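You operate a simulated robot arm through the tools that you are given. There is no shell and no other tool.

Carry out the task below with a simulated robot arm. There is one attempt and no reset: what you move stays moved.

## Task
Clean the end of the grey strap and wind the strap up.
Fine: load the black cloth at the green cleaner tub, wipe, cloth back; wind till the end is home, no further. What is to be rubbed or washed off counts as gone when no trace of it is left.

It is judged by the outcome, as a careful person would: the job done as asked, and still so three seconds after it is handed in. It fails if anything else is knocked over, pushed out of place, dropped, spilled or broken. Flat cloth is picked up by pressing the open fingertips on it (5 to 10 N) and closing them slowly along it; thin cloth reads only 2 to 8 mm in the jaws.

## Robot
A 7-joint arm with a two-finger parallel gripper, fixed in place. Base frame: the origin is at the foot of the arm, x ahead of it, y to its left, z up; the work surface is at about z = 0. Units: m, degrees, N and s.
With the tool pointing down near the work surface it reaches from about 0.22 to 0.58 m from the base axis. Its first joint turns from -66.0 to 66.0 degrees. Payload 2.5 kg.
Tool frame: the origin (TCP) lies between the finger pads and is the grasp point; the fingertips stand 0.023 m ahead of it; z points along the fingers, y is the line along which they close. The gripper opens to 0.094 m. The fingers are 0.038 m wide and 0.01 m thick; the gripper's body (0.054 by 0.096 m) begins 0.039 m behind the TCP.
Orientation is that of the tool frame in the base frame, as a unit quaternion [w, x, y, z]. With the fingers straight down and closing along the base's y, the tool's x points along the base's -x, its y along +y and its z along -z.

## Interface
- The arm moves only by the tool servo_tool. Its argument "rows" is a list of rows, each an object of numbers (a shift or turn left out is 0, a gripper value left out holds the last): "gripper": the gripper command, from -1 (shut) to 1 (fully open), values between in proportion; "x", "y", "z": the shift along the tool's x, y, z in m; "rx", "ry", "rz": the turn, a rotation vector about the tool's x, y, z in degrees. In form: [{"gripper": .., "x": .., "y": .., "z": .., "rx": .., "ry": .., "rz": ..}, ...]. A call has 1 to 20 rows; each row shifts and turns the commanded pose from where the row before left it, along the tool's axes as they then stand. Each row takes 0.2 s and may step no farther than 0.05 m and 8.6 degrees from the row before; otherwise, or with a gripper value out of range, the whole call is refused. A pose out of reach is approached as far as the arm can. The call stops where the force on the tool passes 50 N (or 10 N more than at its start, if that is more) or the arm is blocked; 0.2 s more then pass. Each finger travels about 0.108 m/s and halts on what it meets, pressing with about 33 N; the grip force reading is that of the motor and also rises with nothing between the fingers. The clock runs only during rows and for 0.2 s after the last one: add rows that do not move to give the fingers time. It gives the time, the measured TCP pose, the force on the tool (base axes), the opening and the grip force at its end, in the units of the frame above (readings bear some noise), with the torque about the TCP (base axes, N m) and any sound that the robot's microphone picked up.
- Cameras (640 x 400 px; columns grow to the right, rows downward): "scene" is fixed at [0.1116, -0.4, 0.5503]; the picture's right is [0.88, -0.47, 0.00], its down [-0.24, -0.45, -0.86] and it looks along [0.40, 0.76, -0.51] (base axes); focal length 249 px, centre (320, 200). "wrist" rides on the gripper at [0.086, 0.016, -0.074] in the tool frame; the picture's right is [-0.18, 0.98, 0.00], its down [-0.58, -0.11, -0.81] and it looks along [-0.79, -0.15, 0.59] (tool axes); focal length 243 px, centre (320, 200). There is no depth. A picture from a camera that has moved, and an enlarged one, comes with that camera's place and axes in the base frame and with its lens.
- camera(camera): a new picture of that camera. The clock stands still meanwhile.
- close_up(camera, box): a new picture of the part [left, top, right, bottom] of that camera's present view, enlarged. The clock stands still meanwhile.
- sign_off(): hands the job in; it is judged then, once.

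Nothing tells you positions but the pictures and the camera data. Unless the task says otherwise, let go and move clear before handing in.

The tools are called after ">>>" by a JSON object that holds its "method" and its "body". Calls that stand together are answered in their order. servo_tool: Moves the arm, as the interface text tells. Its arguments: {"type":"object","properties":{"rows":{"type":"array","items":{"type":"object","properties":{"gripper":{"type":"number"},"x":{"type":"number"},"y":{"type":"number"},"z":{"type":"number"},"rx":{"type":"number"},"ry":{"type":"number"},"rz":{"type":"number"}}}}},"required":["rows"]} The other tools are called the same way: camera (camera) takes a picture; close_up (camera, box) takes an enlarged picture of a part of a camera's view; sign_off () hands the job in.

At the start:

```text
t: 0.0
tcp_pos: [0.4058, -0.0857, 0.401]
orientation: [0.0, 0.001, 1.0, 0.0]
contact_force: [0.0, -0.7, 0.3]
wrist_torque: [-0.02, 0.04, 0.03]
gripper_width: 0.0942
grip_force: 0.0
```

scene: 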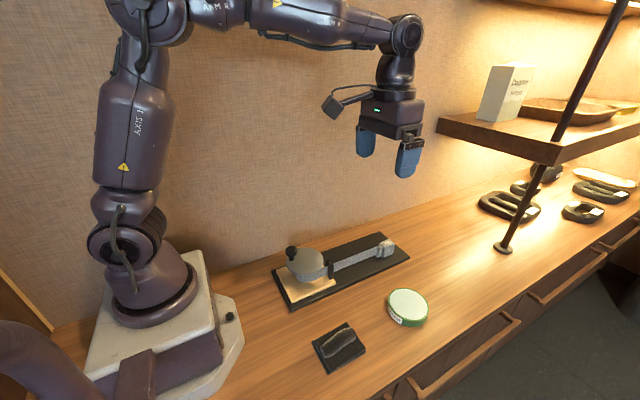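
wrist: 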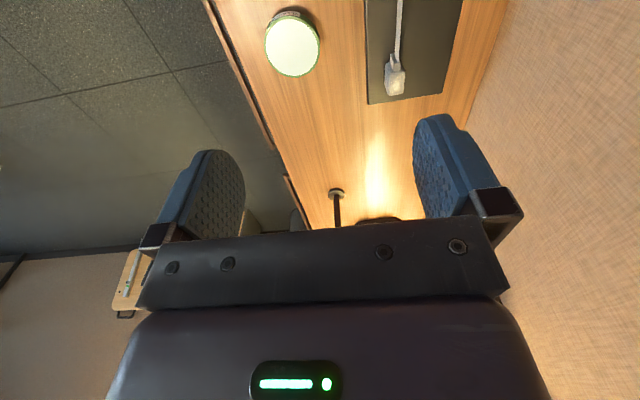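

I see a dark board holding a winder (a reel with a crank knob) and a grey strap running to an end fitting. A green-rimmed tub and a black cloth lie in front of it. I'll look closer first.

>>> {"method": "close_up", "body": {"camera": "scene", "box": [260, 220, 420, 320]}}

>>> {"method": "close_up", "body": {"camera": "scene", "box": [300, 270, 460, 380]}}

>>> {"method": "close_up", "body": {"camera": "wrist", "box": [240, 0, 500, 120]}}

```text
4.00 times, centred on (340, 270) of scene
camera zoom: at [0.1116, -0.4, 0.5503], right [0.88, -0.47, 0.0], down [-0.24, -0.45, -0.86], along [0.4, 0.76, -0.51], focal length 997 px, centre (240, -80)
```

zoom: 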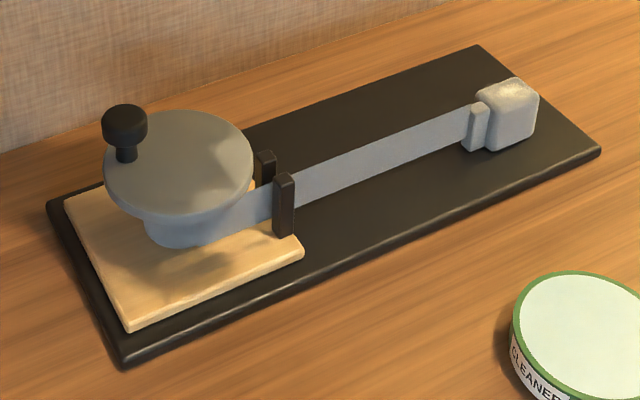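

```text
3.64 times, centred on (380, 325) of scene
camera zoom: at [0.1116, -0.4, 0.5503], right [0.88, -0.47, 0.0], down [-0.24, -0.45, -0.86], along [0.4, 0.76, -0.51], focal length 906 px, centre (102, -254)
```

zoom: 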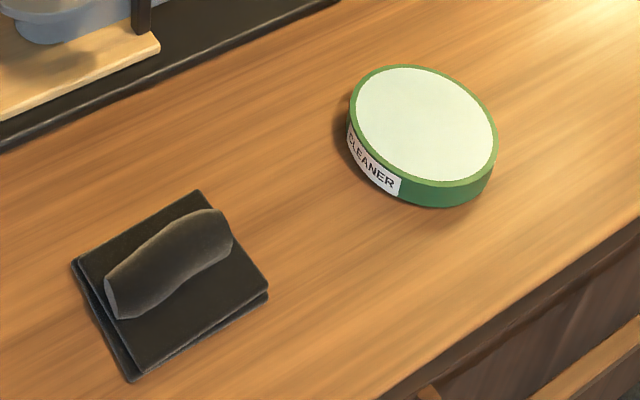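

```text
2.46 times, centred on (370, 60) of wrist
camera zoom: at [0.3201, -0.0702, 0.4756], right [0.18, 0.98, 0.0], down [0.58, -0.11, 0.81], along [0.79, -0.15, -0.59], focal length 597 px, centre (197, 545)
```

zoom: 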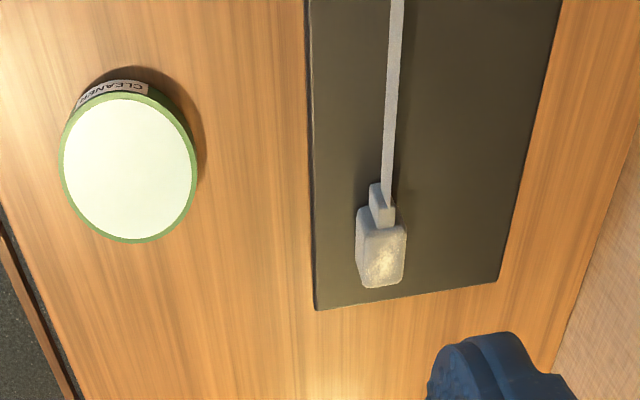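

The end fitting is near (0.57, 0.02), the reel near (0.31, 0.05), the tub near (0.48, -0.155), and the cloth, with its ridge along x, near (0.289, -0.153). I'll move the wrist camera to check the reel and then the end fitting.

>>> {"method": "servo_tool", "body": {"rows": [{"x": 0.03, "y": 0.023, "z": 0.01}, {"x": 0.03, "y": 0.023, "z": 0.01}, {"x": 0.03, "y": 0.023, "z": 0.01}, {"x": 0.03, "y": 0.023, "z": 0.01}, {"x": 0.03, "y": 0.023, "z": 0.01}, {}]}}

>>> {"method": "camera", "body": {"camera": "wrist"}}

>>> {"method": "camera", "body": {"camera": "scene"}}

```text
t: 1.4
tcp_pos: [0.2564, 0.0301, 0.3503]
orientation: [0.0, 0.0, 1.0, 0.0]
contact_force: [0.2, -0.2, -0.9]
wrist_torque: [0.0, -0.02, 0.0]
gripper_width: 0.0943
grip_force: 0.0
```

```text
taken
camera wrist: at [0.1699, 0.0451, 0.4254], right [0.18, 0.98, 0.0], down [0.58, -0.11, 0.81], along [0.79, -0.15, -0.59], focal length 243 px, centre (320, 200)
```

wrist: 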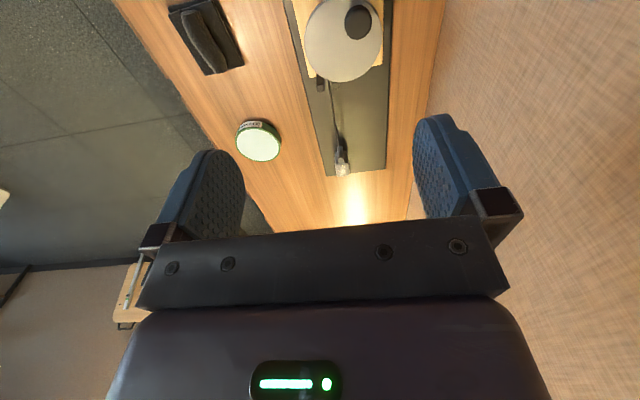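

```text
taken
```

scene: 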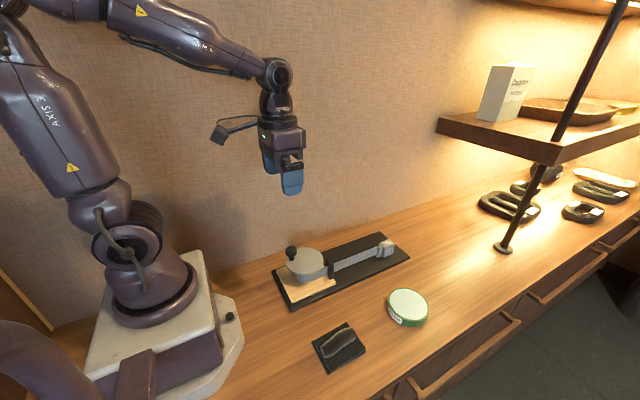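

>>> {"method": "close_up", "body": {"camera": "wrist", "box": [270, 0, 430, 100]}}

>>> {"method": "close_up", "body": {"camera": "wrist", "box": [150, 0, 310, 100]}}

>>> {"method": "close_up", "body": {"camera": "wrist", "box": [300, 80, 396, 180]}}

>>> {"method": "close_up", "body": {"camera": "scene", "box": [350, 220, 420, 270]}}

```text
4.00 times, centred on (350, 50) of wrist
camera zoom: at [0.1699, 0.0451, 0.4254], right [0.18, 0.98, 0.0], down [0.58, -0.11, 0.81], along [0.79, -0.15, -0.59], focal length 970 px, centre (200, 800)
```

zoom: 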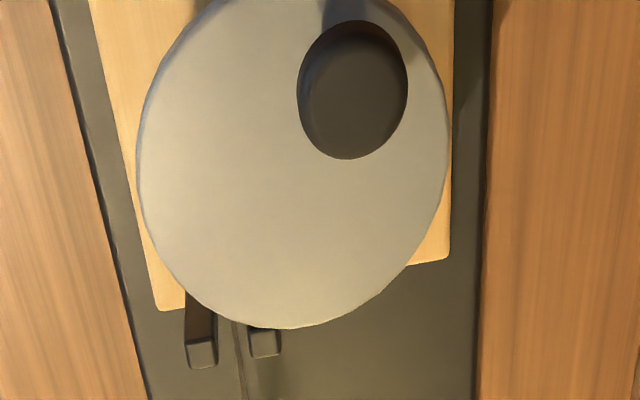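

```text
4.00 times, centred on (230, 50) of wrist
camera zoom: at [0.1699, 0.0451, 0.4254], right [0.18, 0.98, 0.0], down [0.58, -0.11, 0.81], along [0.79, -0.15, -0.59], focal length 970 px, centre (680, 800)
```

zoom: 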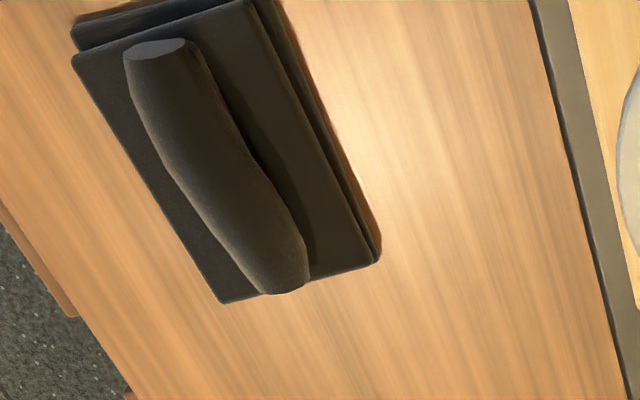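

```text
4.00 times, centred on (348, 130) of wrist
camera zoom: at [0.1699, 0.0451, 0.4254], right [0.18, 0.98, 0.0], down [0.58, -0.11, 0.81], along [0.79, -0.15, -0.59], focal length 970 px, centre (208, 480)
```

zoom: 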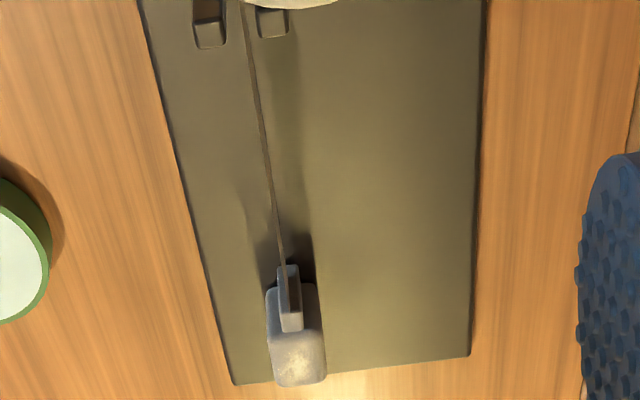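

```text
8.00 times, centred on (385, 245) of scene
camera zoom: at [0.1116, -0.4, 0.5503], right [0.88, -0.47, 0.0], down [-0.24, -0.45, -0.86], along [0.4, 0.76, -0.51], focal length 1994 px, centre (-200, -160)
```

zoom: 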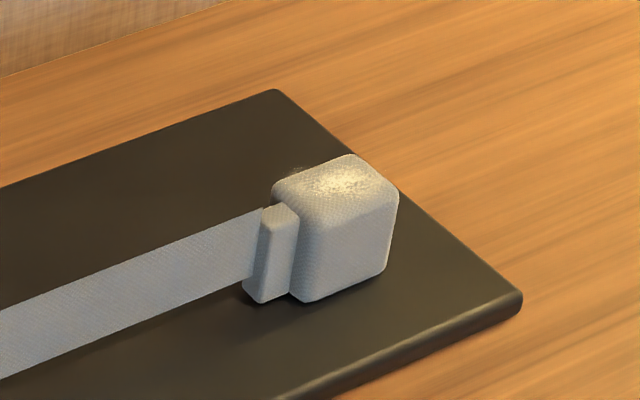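

The dirt is a pale yellowish patch on top of the end block. The cloth is a folded pad with a ridge to pinch, running along x at y≈-0.152. I'll move above it and check.

>>> {"method": "servo_tool", "body": {"rows": [{"x": -0.006, "y": -0.036, "z": 0.03}, {"x": -0.007, "y": -0.036, "z": 0.03}, {"x": -0.007, "y": -0.036, "z": 0.03}, {"x": -0.007, "y": -0.036, "z": 0.03}, {"x": -0.007, "y": -0.038, "z": 0.03}, {"z": 0.04}, {"z": 0.03}, {}]}}

>>> {"method": "camera", "body": {"camera": "scene"}}

>>> {"method": "camera", "body": {"camera": "wrist"}}

```text
t: 3.2
tcp_pos: [0.2898, -0.1523, 0.1296]
orientation: [0.0, 0.0, 1.0, 0.0]
contact_force: [-0.2, 0.1, -0.3]
wrist_torque: [0.01, -0.01, -0.03]
gripper_width: 0.0941
grip_force: 0.0
```

```text
taken
```

scene: 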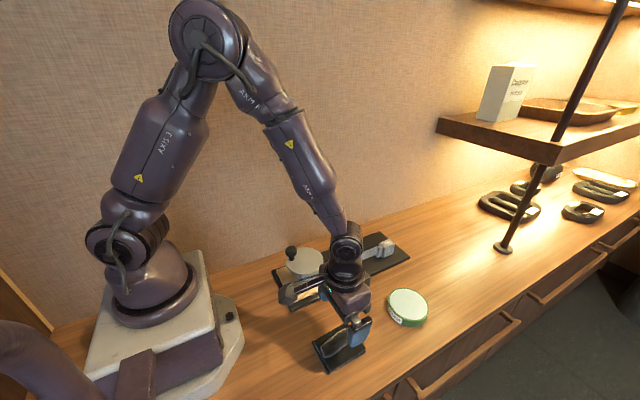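

```text
taken
camera wrist: at [0.204, -0.1375, 0.2045], right [0.18, 0.98, 0.0], down [0.58, -0.11, 0.81], along [0.79, -0.15, -0.59], focal length 243 px, centre (320, 200)
```

wrist: 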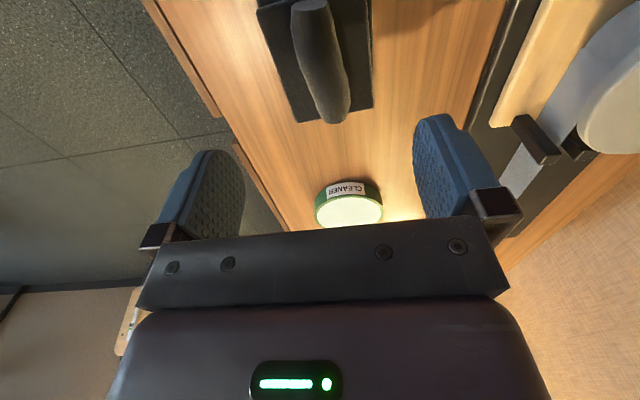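

The ridge is centred under the gripper. I'll partly close so the fingers straddle the ridge over the pad, then descend.

>>> {"method": "servo_tool", "body": {"rows": [{"gripper": 0.06, "z": 0.02}, {"z": 0.02}, {"z": 0.02}, {"z": 0.015}, {"z": 0.01}, {}]}}

>>> {"method": "close_up", "body": {"camera": "scene", "box": [290, 290, 400, 380]}}

>>> {"method": "camera", "body": {"camera": "wrist"}}

```text
t: 4.6
tcp_pos: [0.2897, -0.1542, 0.0456]
orientation: [0.001, 0.001, 1.0, 0.0]
contact_force: [0.6, -0.5, -0.2]
wrist_torque: [0.01, 0.01, 0.01]
gripper_width: 0.0497
grip_force: 0.1
```

```text
4.44 times, centred on (345, 335) of scene
camera zoom: at [0.1116, -0.4, 0.5503], right [0.88, -0.47, 0.0], down [-0.24, -0.45, -0.86], along [0.4, 0.76, -0.51], focal length 1108 px, centre (209, -400)
```

zoom: 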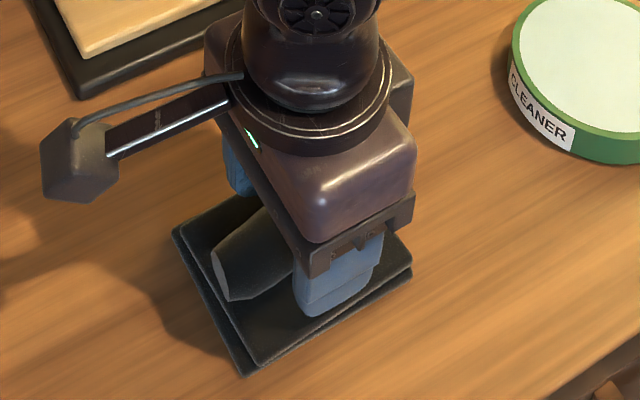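

```text
taken
camera wrist: at [0.2043, -0.1375, 0.1204], right [0.18, 0.98, 0.0], down [0.58, -0.11, 0.81], along [0.79, -0.15, -0.59], focal length 243 px, centre (320, 200)
```

wrist: 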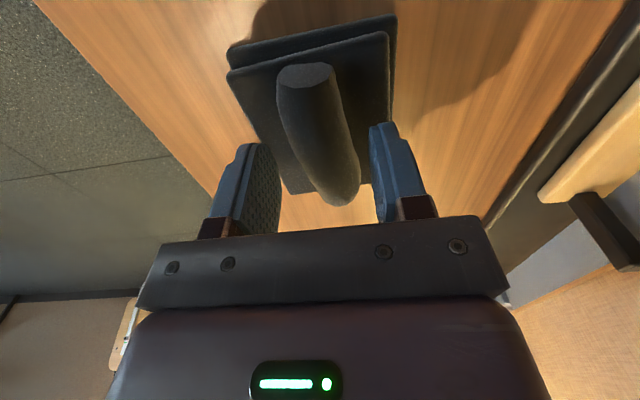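

The fingers straddle the ridge. I'll lower in small steps until there is light contact.

>>> {"method": "servo_tool", "body": {"rows": [{"z": 0.004}, {"z": 0.003}, {}]}}

```text
t: 5.4
tcp_pos: [0.2906, -0.1528, 0.0395]
orientation: [-0.001, 0.0, 1.0, 0.001]
contact_force: [0.3, 0.0, -0.1]
wrist_torque: [0.02, 0.02, -0.04]
gripper_width: 0.0498
grip_force: 0.2
```

>>> {"method": "servo_tool", "body": {"rows": [{"z": 0.003}, {}]}}

>>> {"method": "close_up", "body": {"camera": "scene", "box": [290, 290, 400, 380]}}

```text
t: 6.0
tcp_pos: [0.2902, -0.1534, 0.0363]
orientation: [0.001, 0.0, 1.0, 0.0]
contact_force: [-9.6, 4.6, 43.7]
wrist_torque: [0.18, 0.31, 0.0]
gripper_width: 0.0497
grip_force: 0.0
```

```text
4.44 times, centred on (345, 335) of scene
camera zoom: at [0.1115, -0.3999, 0.5504], right [0.88, -0.47, 0.0], down [-0.24, -0.45, -0.86], along [0.4, 0.76, -0.51], focal length 1108 px, centre (209, -400)
```

zoom: 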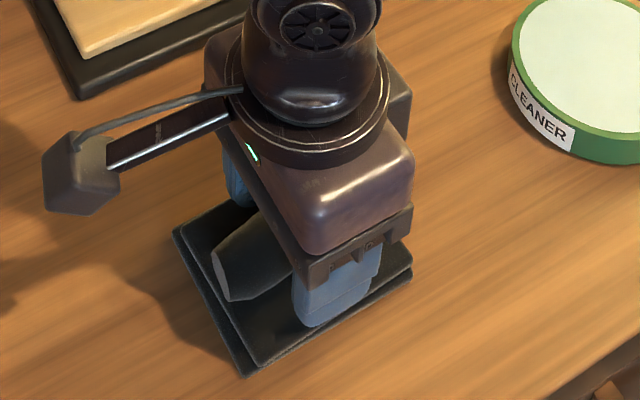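

Contact is stiff, with the pad top at about z=0.0145. I'll ease off 2 mm and close slowly on the ridge.

>>> {"method": "servo_tool", "body": {"rows": [{"z": -0.002}, {"gripper": -0.1}, {"gripper": -0.3}, {"gripper": -0.5}, {"gripper": -0.7}, {"gripper": -1}, {}, {}]}}

```text
t: 7.8
tcp_pos: [0.2911, -0.1526, 0.0373]
orientation: [0.0, 0.0, 1.0, 0.0]
contact_force: [-0.1, -0.7, 0.1]
wrist_torque: [0.02, 0.01, -0.01]
gripper_width: 0.0271
grip_force: 33.2
```

The ridge is gripped at 27 mm. Next I'll lift and check.

>>> {"method": "servo_tool", "body": {"rows": [{"z": -0.01}, {"z": -0.02}, {"z": -0.03}, {"z": -0.03}, {}]}}

>>> {"method": "camera", "body": {"camera": "scene"}}

>>> {"method": "camera", "body": {"camera": "wrist"}}

```text
t: 9.0
tcp_pos: [0.2889, -0.1515, 0.1284]
orientation: [0.0, -0.001, 1.0, 0.0]
contact_force: [0.3, 0.6, -1.1]
wrist_torque: [-0.02, 0.02, -0.01]
gripper_width: 0.0269
grip_force: 33.2
```

```text
taken
```

scene: 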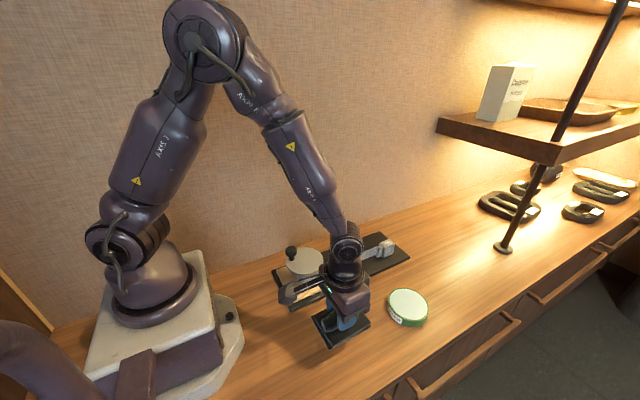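

```text
taken
camera wrist: at [0.2039, -0.1364, 0.2035], right [0.18, 0.98, 0.0], down [0.58, -0.11, 0.81], along [0.79, -0.15, -0.59], focal length 243 px, centre (320, 200)
```

wrist: 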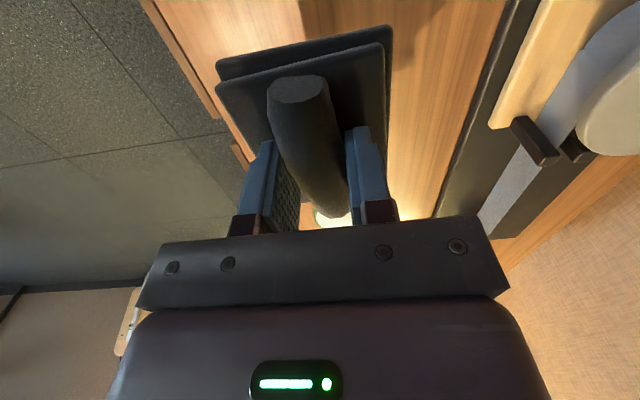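

The cloth is held flat. I'll carry it over to the tub at about (0.488, -0.154) at a safe height and check the alignment.

>>> {"method": "servo_tool", "body": {"rows": [{"x": -0.033}, {"x": -0.033}, {"x": -0.033}, {"x": -0.033}, {"x": -0.033}, {"x": -0.033, "y": -0.002}, {}]}}

>>> {"method": "close_up", "body": {"camera": "scene", "box": [340, 240, 480, 340]}}

>>> {"method": "camera", "body": {"camera": "wrist"}}

```text
t: 10.6
tcp_pos: [0.4882, -0.1546, 0.1276]
orientation: [0.0, 0.0, 1.0, 0.0]
contact_force: [-0.6, -0.8, -0.1]
wrist_torque: [-0.01, -0.03, 0.03]
gripper_width: 0.0274
grip_force: 32.6
```

```text
4.00 times, centred on (410, 290) of scene
camera zoom: at [0.1117, -0.4, 0.5503], right [0.88, -0.47, 0.0], down [-0.24, -0.45, -0.86], along [0.4, 0.76, -0.51], focal length 997 px, centre (-40, -160)
```

zoom: 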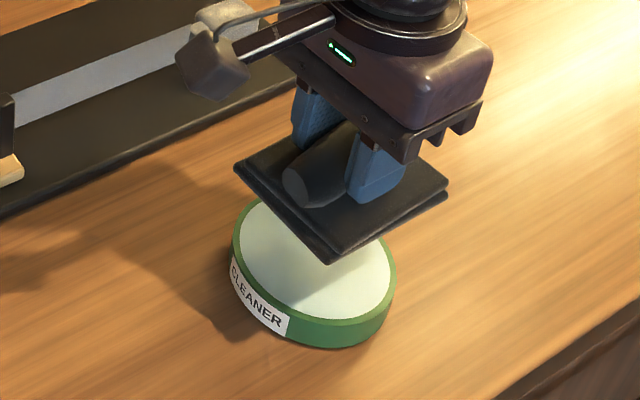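

```text
taken
camera wrist: at [0.4024, -0.1389, 0.2024], right [0.18, 0.98, 0.0], down [0.58, -0.11, 0.81], along [0.79, -0.15, -0.59], focal length 243 px, centre (320, 200)
```

wrist: 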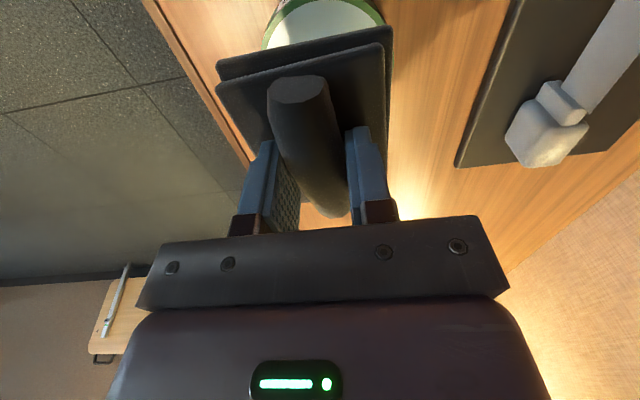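

The pad is lined up over the tub. I'll descend slowly, expecting contact near TCP z≈0.057–0.06.

>>> {"method": "servo_tool", "body": {"rows": [{"z": 0.02}, {"z": 0.02}, {"z": 0.015}, {"z": 0.005}, {"z": 0.003}, {}]}}

```text
t: 12.0
tcp_pos: [0.4879, -0.1545, 0.063]
orientation: [0.0, 0.0, 1.0, 0.0]
contact_force: [0.3, 0.2, -1.0]
wrist_torque: [0.0, -0.01, 0.0]
gripper_width: 0.0271
grip_force: 33.3
```

>>> {"method": "servo_tool", "body": {"rows": [{"z": 0.002}, {}]}}

>>> {"method": "close_up", "body": {"camera": "scene", "box": [340, 240, 480, 340]}}

```text
t: 12.6
tcp_pos: [0.4887, -0.1553, 0.0623]
orientation: [0.001, 0.0, 1.0, 0.0]
contact_force: [0.3, -0.4, -1.3]
wrist_torque: [0.01, -0.03, -0.03]
gripper_width: 0.027
grip_force: 32.6
```

```text
4.00 times, centred on (410, 290) of scene
camera zoom: at [0.1116, -0.4, 0.5503], right [0.88, -0.47, 0.0], down [-0.24, -0.45, -0.86], along [0.4, 0.76, -0.51], focal length 997 px, centre (-40, -160)
```

zoom: 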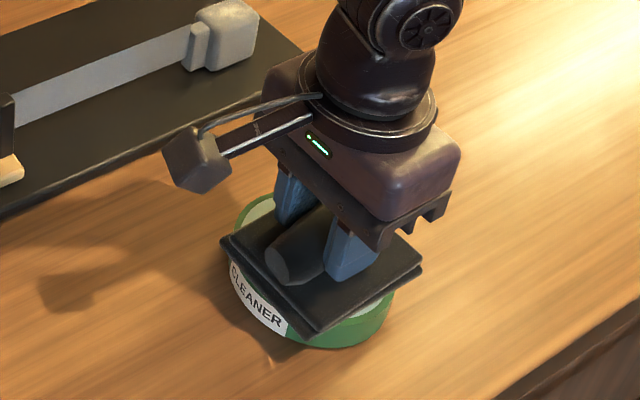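

>>> {"method": "servo_tool", "body": {"rows": [{"z": 0.002}, {}]}}

```text
t: 13.2
tcp_pos: [0.4881, -0.1553, 0.0603]
orientation: [0.0, -0.001, 1.0, 0.0]
contact_force: [-4.7, 0.6, 8.7]
wrist_torque: [0.09, 0.25, 0.0]
gripper_width: 0.0272
grip_force: 33.4
```

There is contact at about 9 N. I'll press slightly more, hold, then lift and look.

>>> {"method": "servo_tool", "body": {"rows": [{"z": 0.0005}, {}, {}, {}, {}]}}

>>> {"method": "servo_tool", "body": {"rows": [{"z": -0.0025}, {"z": -0.01}, {"z": -0.03}, {"z": -0.04}, {}]}}

>>> {"method": "camera", "body": {"camera": "scene"}}

>>> {"method": "camera", "body": {"camera": "wrist"}}

>>> {"method": "close_up", "body": {"camera": "scene", "box": [340, 220, 480, 340]}}

```text
t: 14.4
tcp_pos: [0.4896, -0.155, 0.0601]
orientation: [0.002, 0.0, 1.0, -0.001]
contact_force: [-5.3, 1.2, 24.6]
wrist_torque: [0.08, 0.47, 0.05]
gripper_width: 0.027
grip_force: 33.6
```

```text
t: 15.6
tcp_pos: [0.4891, -0.1549, 0.1423]
orientation: [0.001, 0.0, 1.0, 0.0]
contact_force: [-0.1, 0.7, 0.6]
wrist_torque: [-0.02, 0.02, 0.0]
gripper_width: 0.027
grip_force: 33.2
```

```text
taken
```

scene: 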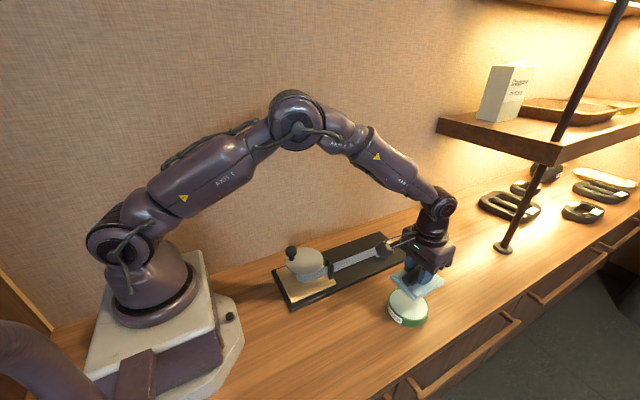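

```text
taken
camera wrist: at [0.4028, -0.1389, 0.2191], right [0.18, 0.98, 0.0], down [0.58, -0.11, 0.81], along [0.79, -0.15, -0.59], focal length 243 px, centre (320, 200)
```

wrist: 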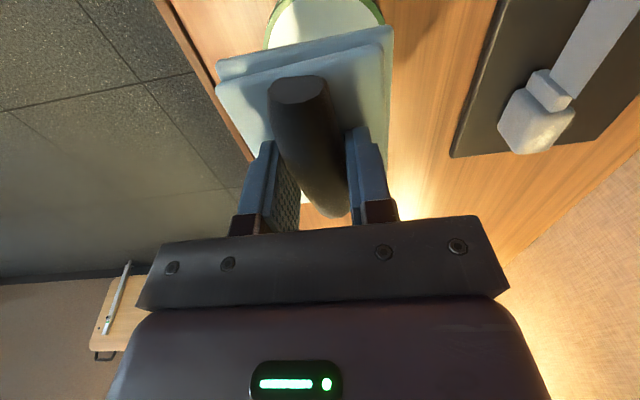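

```text
3.33 times, centred on (410, 280) of scene
camera zoom: at [0.1116, -0.4, 0.5503], right [0.88, -0.47, 0.0], down [-0.24, -0.45, -0.86], along [0.4, 0.76, -0.51], focal length 831 px, centre (20, -67)
```

zoom: 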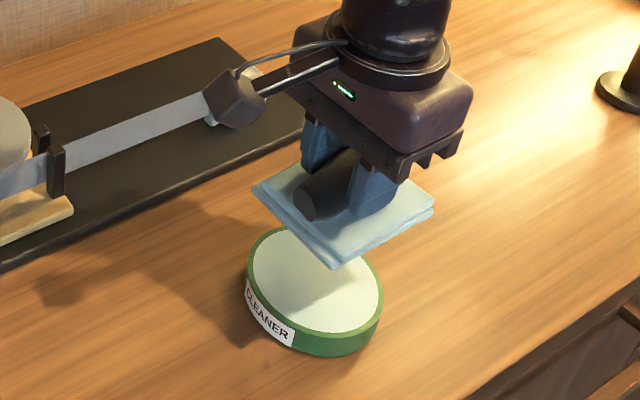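

The cloth turned light blue, so it is loaded, and the tub hasn't moved. I'll check the end block more precisely before moving there.

>>> {"method": "close_up", "body": {"camera": "wrist", "box": [470, 40, 600, 170]}}

```text
3.08 times, centred on (535, 105) of wrist
camera zoom: at [0.4028, -0.1389, 0.2191], right [0.18, 0.98, 0.0], down [0.58, -0.11, 0.81], along [0.79, -0.15, -0.59], focal length 746 px, centre (-342, 492)
```

zoom: 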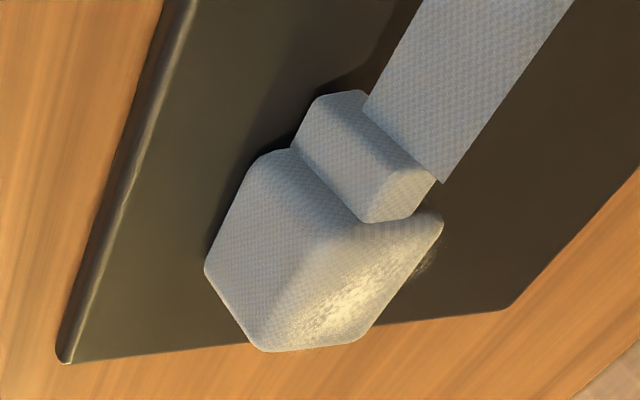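

The dirt is on the top of the block, toward its back (+y) edge. I put the block top at about (0.573, 0.029, z≈0.047). I'll carry the cloth over it.

>>> {"method": "servo_tool", "body": {"rows": [{"x": -0.011, "y": 0.031}, {"x": -0.011, "y": 0.031}, {"x": -0.011, "y": 0.031}, {"x": -0.011, "y": 0.031}, {"x": -0.011, "y": 0.031}, {"x": -0.011, "y": 0.031}, {"z": 0.02}, {}]}}

>>> {"method": "close_up", "body": {"camera": "scene", "box": [320, 180, 460, 280]}}

>>> {"method": "camera", "body": {"camera": "wrist"}}

```text
t: 17.4
tcp_pos: [0.5544, 0.0314, 0.1228]
orientation: [0.0, 0.0, 1.0, 0.001]
contact_force: [-0.3, 0.0, -0.2]
wrist_torque: [0.02, 0.01, -0.01]
gripper_width: 0.0272
grip_force: 32.6
```

```text
4.00 times, centred on (390, 230) of scene
camera zoom: at [0.1116, -0.4, 0.5503], right [0.88, -0.47, 0.0], down [-0.24, -0.45, -0.86], along [0.4, 0.76, -0.51], focal length 997 px, centre (40, 80)
```

zoom: 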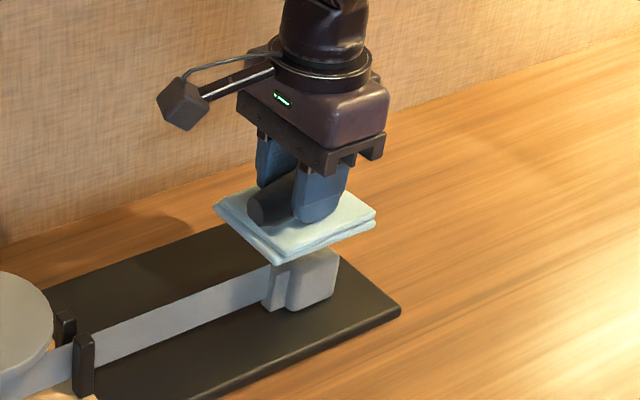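

```text
taken
camera wrist: at [0.4683, 0.0469, 0.1976], right [0.18, 0.98, 0.0], down [0.58, -0.11, 0.81], along [0.79, -0.15, -0.59], focal length 243 px, centre (320, 200)
```

wrist: 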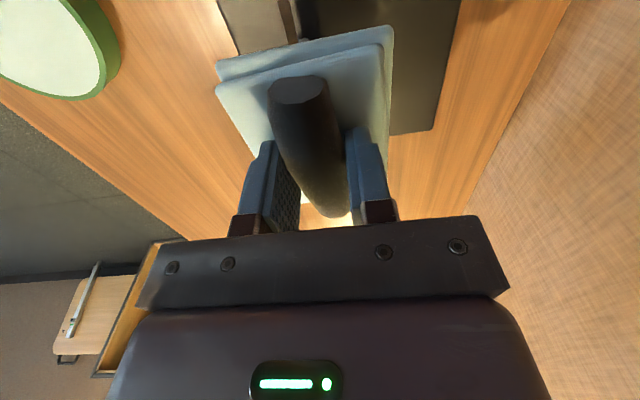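

>>> {"method": "servo_tool", "body": {"rows": [{"z": 0.015}, {"z": 0.01}, {"z": 0.004}, {"z": 0.003}, {}]}}

```text
t: 18.6
tcp_pos: [0.5554, 0.0315, 0.0929]
orientation: [0.002, 0.0, 1.0, 0.001]
contact_force: [-7.3, 0.4, 18.1]
wrist_torque: [-0.14, 0.22, -0.06]
gripper_width: 0.027
grip_force: 33.2
```

Contact came at TCP z≈0.0925, so the block top is near z=0.055, centred at about (0.564, 0.020). I'll ease the force slightly and rub back and forth over it.

>>> {"method": "servo_tool", "body": {"rows": [{"z": -0.0005, "y": -0.005}, {"y": -0.005}, {"y": -0.006}, {"y": -0.006}, {"y": 0.008}, {"y": 0.008}, {"y": 0.008}, {"y": 0.004}, {"y": -0.008}, {"y": -0.008}, {}]}}

>>> {"method": "close_up", "body": {"camera": "scene", "box": [340, 200, 440, 280]}}

```text
t: 21.0
tcp_pos: [0.5543, 0.0235, 0.0918]
orientation: [0.002, -0.001, 1.0, 0.002]
contact_force: [-0.5, 12.1, 23.5]
wrist_torque: [0.59, -0.18, 0.12]
gripper_width: 0.0269
grip_force: 33.2
```

```text
5.00 times, centred on (390, 240) of scene
camera zoom: at [0.1115, -0.4, 0.5503], right [0.88, -0.47, 0.0], down [-0.24, -0.45, -0.86], along [0.4, 0.76, -0.51], focal length 1246 px, centre (-30, 0)
```

zoom: 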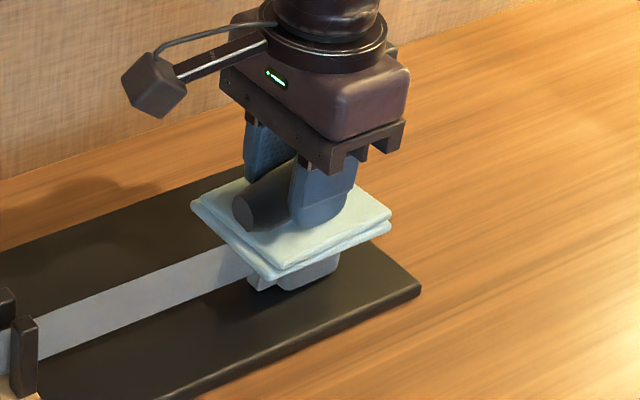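

The block is staying put. Next are strokes along x.

>>> {"method": "servo_tool", "body": {"rows": [{"z": -0.0005, "x": 0.006}, {"x": 0.006}, {"x": -0.008}, {"x": -0.008}, {"x": -0.006}, {"x": 0.008}, {"x": 0.008, "y": 0.008}, {"x": -0.008}, {"x": -0.008}, {"x": 0.008}, {"y": -0.016}, {"x": 0.008}, {"x": -0.008}, {"x": -0.008}, {"x": 0.008, "y": 0.008}, {}]}}

>>> {"method": "servo_tool", "body": {"rows": [{"z": -0.01}, {"z": -0.03}, {"z": -0.03}, {"z": -0.02}, {"x": 0.03, "z": -0.01}, {"x": 0.04}, {"x": 0.04}, {}]}}

>>> {"method": "close_up", "body": {"camera": "scene", "box": [350, 220, 420, 270]}}

>>> {"method": "camera", "body": {"camera": "scene"}}

>>> {"method": "camera", "body": {"camera": "wrist"}}

```text
t: 24.4
tcp_pos: [0.558, 0.0199, 0.0923]
orientation: [0.003, 0.001, 1.0, -0.002]
contact_force: [5.3, -10.1, 19.0]
wrist_torque: [-0.47, -0.33, -0.06]
gripper_width: 0.0273
grip_force: 33.0
```

```text
t: 26.2
tcp_pos: [0.4469, 0.0199, 0.1923]
orientation: [0.0, 0.0, 1.0, 0.0]
contact_force: [-0.6, -0.2, -0.4]
wrist_torque: [0.02, -0.02, -0.03]
gripper_width: 0.0273
grip_force: 32.7
```

```text
8.00 times, centred on (385, 245) of scene
camera zoom: at [0.1116, -0.4, 0.5503], right [0.88, -0.47, 0.0], down [-0.24, -0.45, -0.86], along [0.4, 0.76, -0.51], focal length 1994 px, centre (-200, -160)
```

zoom: 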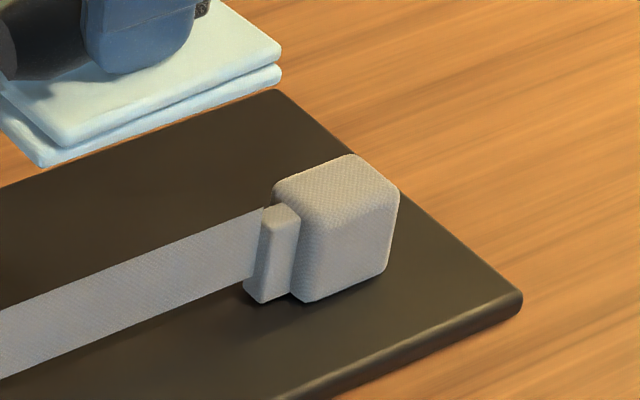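

```text
taken
```

scene: 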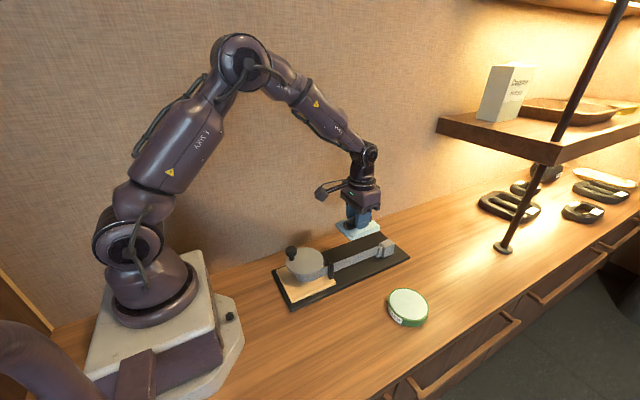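

```text
taken
camera wrist: at [0.3596, 0.0362, 0.267], right [0.18, 0.98, 0.0], down [0.58, -0.11, 0.81], along [0.79, -0.15, -0.59], focal length 243 px, centre (320, 200)
```

wrist: 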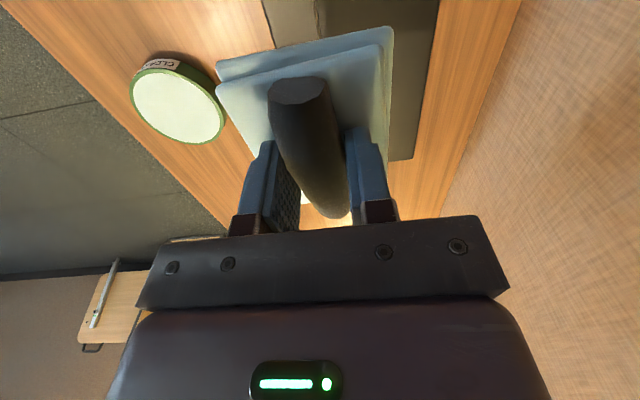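

The top looks clean from here. The back (+y) side is hidden, so I'll turn the wrist 90° with the cloth in hand to look at the block from behind, staying clear of the wall.

>>> {"method": "servo_tool", "body": {"rows": [{"y": 0.025, "z": 0.02}, {"rz": 8.2}, {"rz": 8.2}, {"rz": 8.2}, {"rz": 8.2}, {"rz": 8.2}, {"rz": 8.2}, {"rz": 8.2}, {"rz": 8.2}, {"rz": 8.2}, {"rz": 8.2}, {"rz": 8.0}, {}]}}

>>> {"method": "camera", "body": {"camera": "wrist"}}

>>> {"method": "camera", "body": {"camera": "scene"}}

```text
t: 29.0
tcp_pos: [0.4463, 0.0454, 0.1719]
orientation: [0.0, 0.708, 0.707, 0.0]
contact_force: [0.4, -0.5, -0.3]
wrist_torque: [0.03, 0.01, -0.01]
gripper_width: 0.0273
grip_force: 33.0
```

```text
taken
camera wrist: at [0.463, 0.1322, 0.2466], right [0.98, -0.19, 0.0], down [-0.11, -0.58, 0.81], along [-0.15, -0.79, -0.59], focal length 243 px, centre (320, 200)
```

wrist: 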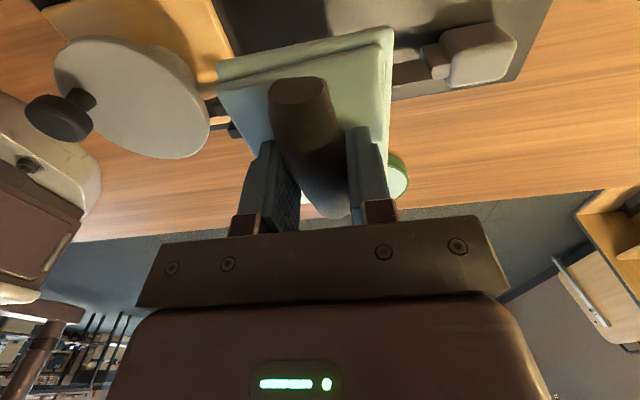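

```text
taken
```

scene: 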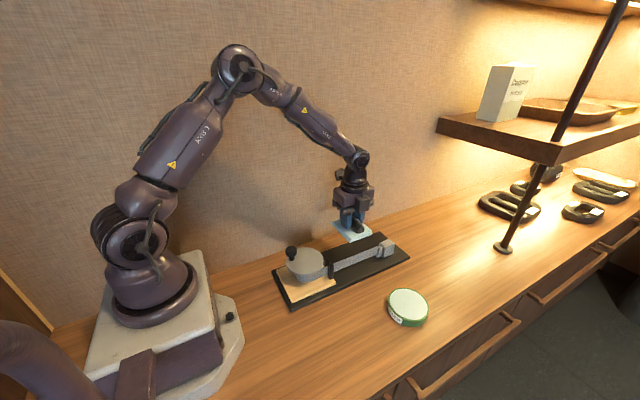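

>>> {"method": "close_up", "body": {"camera": "wrist", "box": [390, 10, 530, 100]}}

>>> {"method": "close_up", "body": {"camera": "wrist", "box": [20, 0, 260, 170]}}

```text
4.44 times, centred on (460, 55) of wrist
camera zoom: at [0.463, 0.1322, 0.2466], right [0.98, -0.19, 0.0], down [-0.11, -0.58, 0.81], along [-0.15, -0.79, -0.59], focal length 1078 px, centre (-302, 844)
```

zoom: 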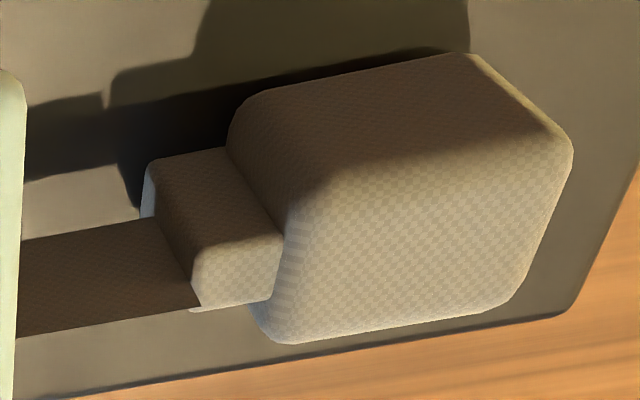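

```text
2.35 times, centred on (140, 85) of wrist
camera zoom: at [0.463, 0.1322, 0.2466], right [0.98, -0.19, 0.0], down [-0.11, -0.58, 0.81], along [-0.15, -0.79, -0.59], focal length 571 px, centre (744, 471)
```

zoom: 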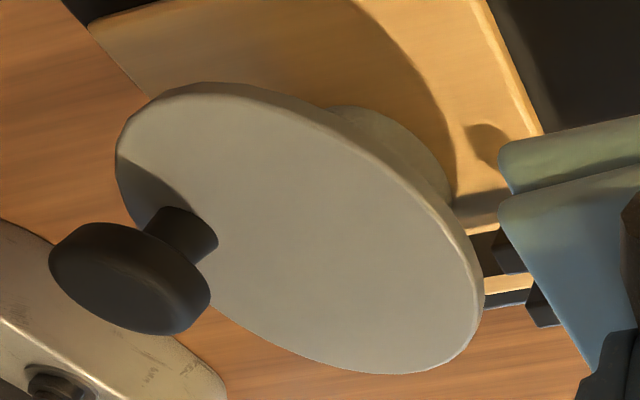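

The top and back faces look clean. I'll rotate back and return the cloth to its spot at (0.290, -0.1525).

>>> {"method": "servo_tool", "body": {"rows": [{"rz": -8.2}, {"rz": -8.2}, {"rz": -8.2}, {"rz": -8.2}, {"rz": -8.2}, {"rz": -8.2}, {"rz": -8.2}, {"rz": -8.2}, {"rz": -8.2}, {"rz": -8.2}, {"rz": -8.0}, {"x": 0.02, "y": -0.038}, {"x": 0.034, "y": -0.04}, {"x": 0.034, "y": -0.04}, {"x": 0.034, "y": -0.04}, {"x": 0.034, "y": -0.04}, {}]}}

>>> {"method": "camera", "body": {"camera": "wrist"}}

```text
refused: row 13 steps farther than a row can; nothing moved
```

```text
taken
camera wrist: at [0.463, 0.1322, 0.2466], right [0.98, -0.19, 0.0], down [-0.11, -0.58, 0.81], along [-0.15, -0.79, -0.59], focal length 243 px, centre (320, 200)
```

wrist: 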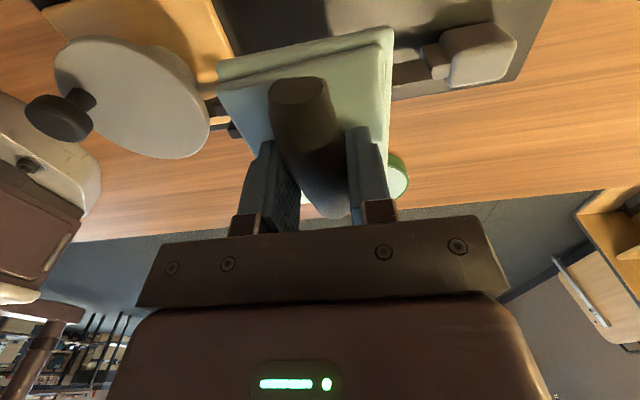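

That row was a little too long, so nothing moved. I'll resend it with shorter steps.

>>> {"method": "servo_tool", "body": {"rows": [{"rz": -8.2}, {"rz": -8.2}, {"rz": -8.2}, {"rz": -8.2}, {"rz": -8.2}, {"rz": -8.2}, {"rz": -8.2}, {"rz": -8.2}, {"rz": -8.2}, {"rz": -8.2}, {"rz": -8.0}, {"x": 0.026, "y": -0.033}, {"x": 0.026, "y": -0.033}, {"x": 0.026, "y": -0.033}, {"x": 0.026, "y": -0.033}, {"x": 0.026, "y": -0.033}, {"x": 0.026, "y": -0.033}, {}]}}

>>> {"method": "camera", "body": {"camera": "wrist"}}

>>> {"method": "camera", "body": {"camera": "scene"}}

```text
t: 32.8
tcp_pos: [0.2906, -0.1524, 0.1716]
orientation: [-0.001, -0.001, 1.0, 0.0]
contact_force: [-0.2, 0.1, -0.6]
wrist_torque: [0.01, -0.02, -0.02]
gripper_width: 0.0274
grip_force: 33.3
```

```text
taken
camera wrist: at [0.2053, -0.1373, 0.2461], right [0.18, 0.98, 0.0], down [0.58, -0.11, 0.81], along [0.79, -0.15, -0.59], focal length 243 px, centre (320, 200)
```

wrist: 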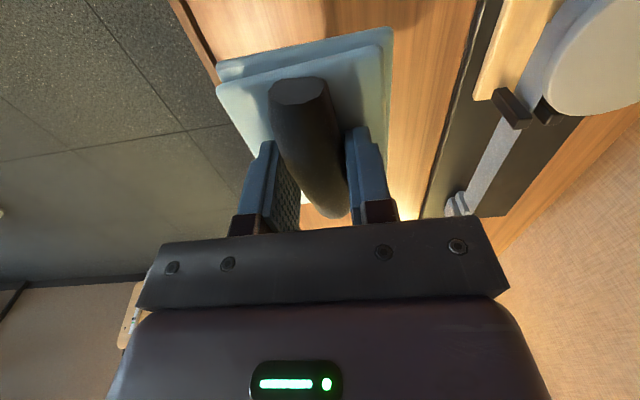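

```text
taken
```

scene: 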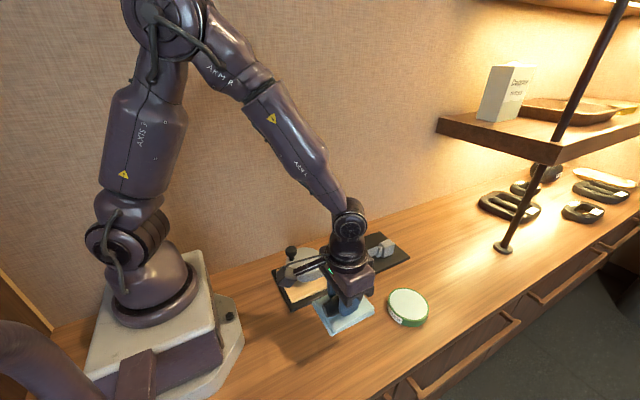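

>>> {"method": "servo_tool", "body": {"rows": [{"z": 0.04}, {"z": 0.04}, {"z": 0.03}, {"z": 0.015}, {"z": 0.006}, {}]}}

```text
t: 34.2
tcp_pos: [0.2913, -0.1515, 0.0399]
orientation: [0.0, 0.0, 1.0, 0.0]
contact_force: [0.8, 0.0, 0.5]
wrist_torque: [-0.01, 0.0, 0.01]
gripper_width: 0.0272
grip_force: 33.1
```

>>> {"method": "servo_tool", "body": {"rows": [{"z": 0.0015}, {"z": 0.001}, {}]}}

```text
t: 35.0
tcp_pos: [0.2902, -0.1526, 0.0367]
orientation: [0.0, 0.0, 1.0, -0.001]
contact_force: [0.3, -0.1, -1.5]
wrist_torque: [0.02, 0.0, 0.0]
gripper_width: 0.0271
grip_force: 33.3
```

>>> {"method": "servo_tool", "body": {"rows": [{"z": 0.001}, {}]}}

```text
t: 35.6
tcp_pos: [0.2891, -0.1515, 0.0383]
orientation: [0.001, -0.001, 1.0, 0.0]
contact_force: [-3.2, 0.5, 12.3]
wrist_torque: [0.01, 0.12, 0.03]
gripper_width: 0.0272
grip_force: 33.2
```

The cloth is on the table. I'll open gently to about 5 cm and lift straight up.

>>> {"method": "servo_tool", "body": {"rows": [{"z": -0.0005, "gripper": -0.2}, {"gripper": 0.06}, {}, {"z": -0.004}, {"z": -0.02}, {"z": -0.04}, {"z": -0.04}, {"z": -0.03}, {}]}}

>>> {"method": "camera", "body": {"camera": "wrist"}}

>>> {"method": "camera", "body": {"camera": "scene"}}

```text
t: 37.6
tcp_pos: [0.2894, -0.1508, 0.1722]
orientation: [0.0, 0.001, 1.0, 0.0]
contact_force: [0.0, 0.2, -0.2]
wrist_torque: [0.02, -0.02, -0.01]
gripper_width: 0.0501
grip_force: 0.0
```

```text
taken
camera wrist: at [0.2035, -0.1358, 0.2473], right [0.18, 0.98, 0.0], down [0.58, -0.11, 0.81], along [0.79, -0.15, -0.59], focal length 243 px, centre (320, 200)
```

wrist: 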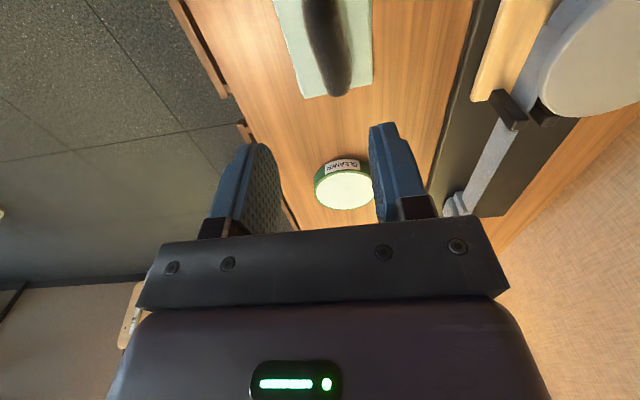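

```text
taken
```

scene: 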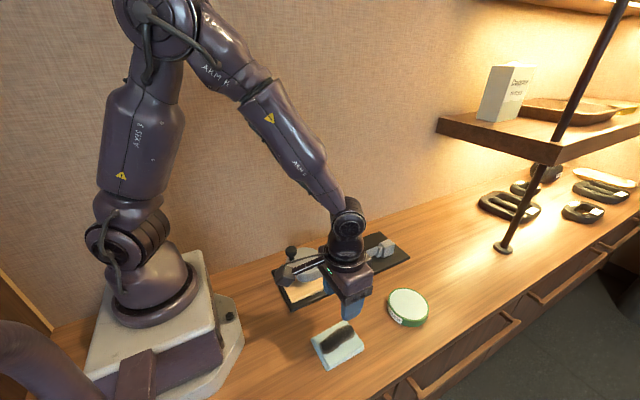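

The cloth is back in its place. Next I'll rise above the reel to measure the knob and disc axis, and test the wrist's yaw range in free air for winding.

>>> {"method": "servo_tool", "body": {"rows": [{"z": -0.04}, {"z": -0.04}, {"y": 0.04}, {"y": 0.04}, {"y": 0.04}, {"y": 0.04}, {"y": 0.04, "x": -0.01}, {}]}}

>>> {"method": "servo_tool", "body": {"rows": [{"rz": -8.5}, {"rz": -8.5}, {"rz": -8.5}, {"rz": -8.5}, {"rz": -8.5}, {"rz": -8.5}, {"rz": -8.5}, {"rz": -8.5}, {"rz": -8.5}, {"rz": -8.5}, {"rz": -8.5}, {"rz": -8.5}, {"rz": -8.5}, {"rz": -8.5}, {"rz": -8.5}, {"rz": -8.5}, {}]}}

>>> {"method": "camera", "body": {"camera": "wrist"}}

>>> {"method": "camera", "body": {"camera": "scene"}}

```text
t: 39.4
tcp_pos: [0.2996, 0.0501, 0.2521]
orientation: [0.0, -0.001, 1.0, -0.001]
contact_force: [0.4, -0.5, -0.2]
wrist_torque: [0.03, -0.01, 0.02]
gripper_width: 0.05
grip_force: 0.1
```

```text
t: 43.0
tcp_pos: [0.2989, 0.0478, 0.2505]
orientation: [-0.001, 0.928, -0.374, -0.001]
contact_force: [-0.7, 0.3, -0.2]
wrist_torque: [-0.03, 0.0, 0.01]
gripper_width: 0.0498
grip_force: 0.0
```

```text
taken
camera wrist: at [0.3516, -0.024, 0.3266], right [-0.81, -0.58, 0.0], down [-0.34, 0.48, 0.81], along [-0.47, 0.66, -0.59], focal length 243 px, centre (320, 200)
```

wrist: 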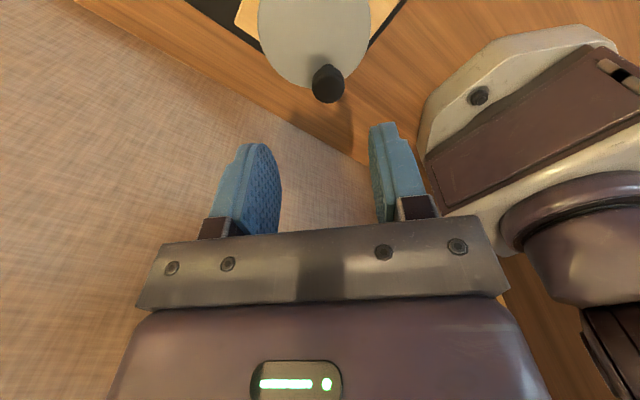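

```text
taken
```

scene: 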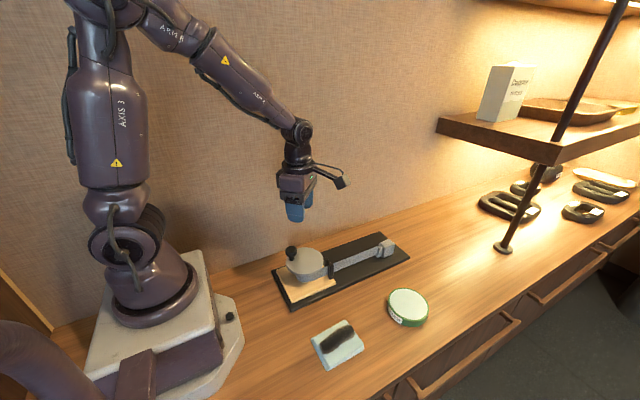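

>>> {"method": "close_up", "body": {"camera": "wrist", "box": [240, 0, 400, 110]}}

>>> {"method": "close_up", "body": {"camera": "scene", "box": [265, 230, 365, 310]}}

>>> {"method": "close_up", "body": {"camera": "scene", "box": [350, 220, 420, 270]}}

```text
3.64 times, centred on (320, 55) of wrist
camera zoom: at [0.3516, -0.024, 0.3266], right [-0.81, -0.58, 0.0], down [-0.34, 0.48, 0.81], along [-0.47, 0.66, -0.59], focal length 882 px, centre (320, 727)
```

zoom: 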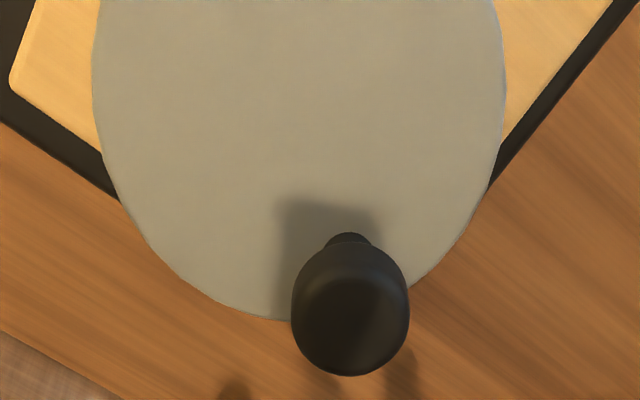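

```text
5.00 times, centred on (315, 270) of scene
camera zoom: at [0.1116, -0.4, 0.5503], right [0.88, -0.47, 0.0], down [-0.24, -0.45, -0.86], along [0.4, 0.76, -0.51], focal length 1246 px, centre (345, -150)
```

zoom: 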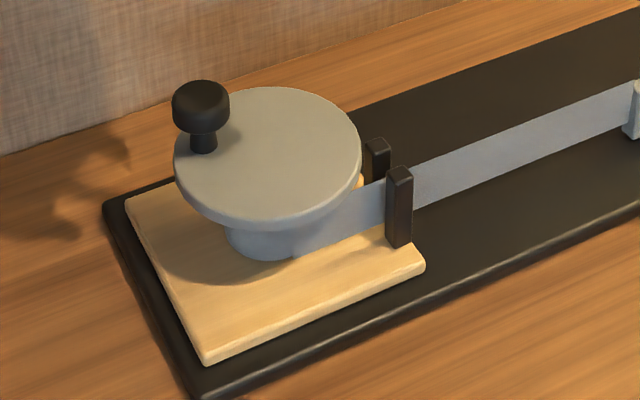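

```text
8.00 times, centred on (385, 245) of scene
camera zoom: at [0.1116, -0.4, 0.5503], right [0.88, -0.47, 0.0], down [-0.24, -0.45, -0.86], along [0.4, 0.76, -0.51], focal length 1994 px, centre (-200, -160)
```

zoom: 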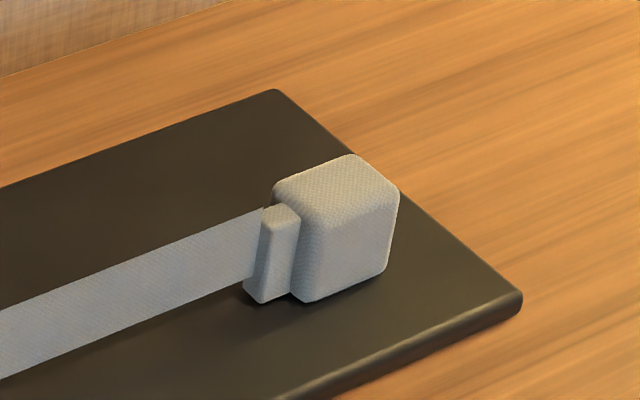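

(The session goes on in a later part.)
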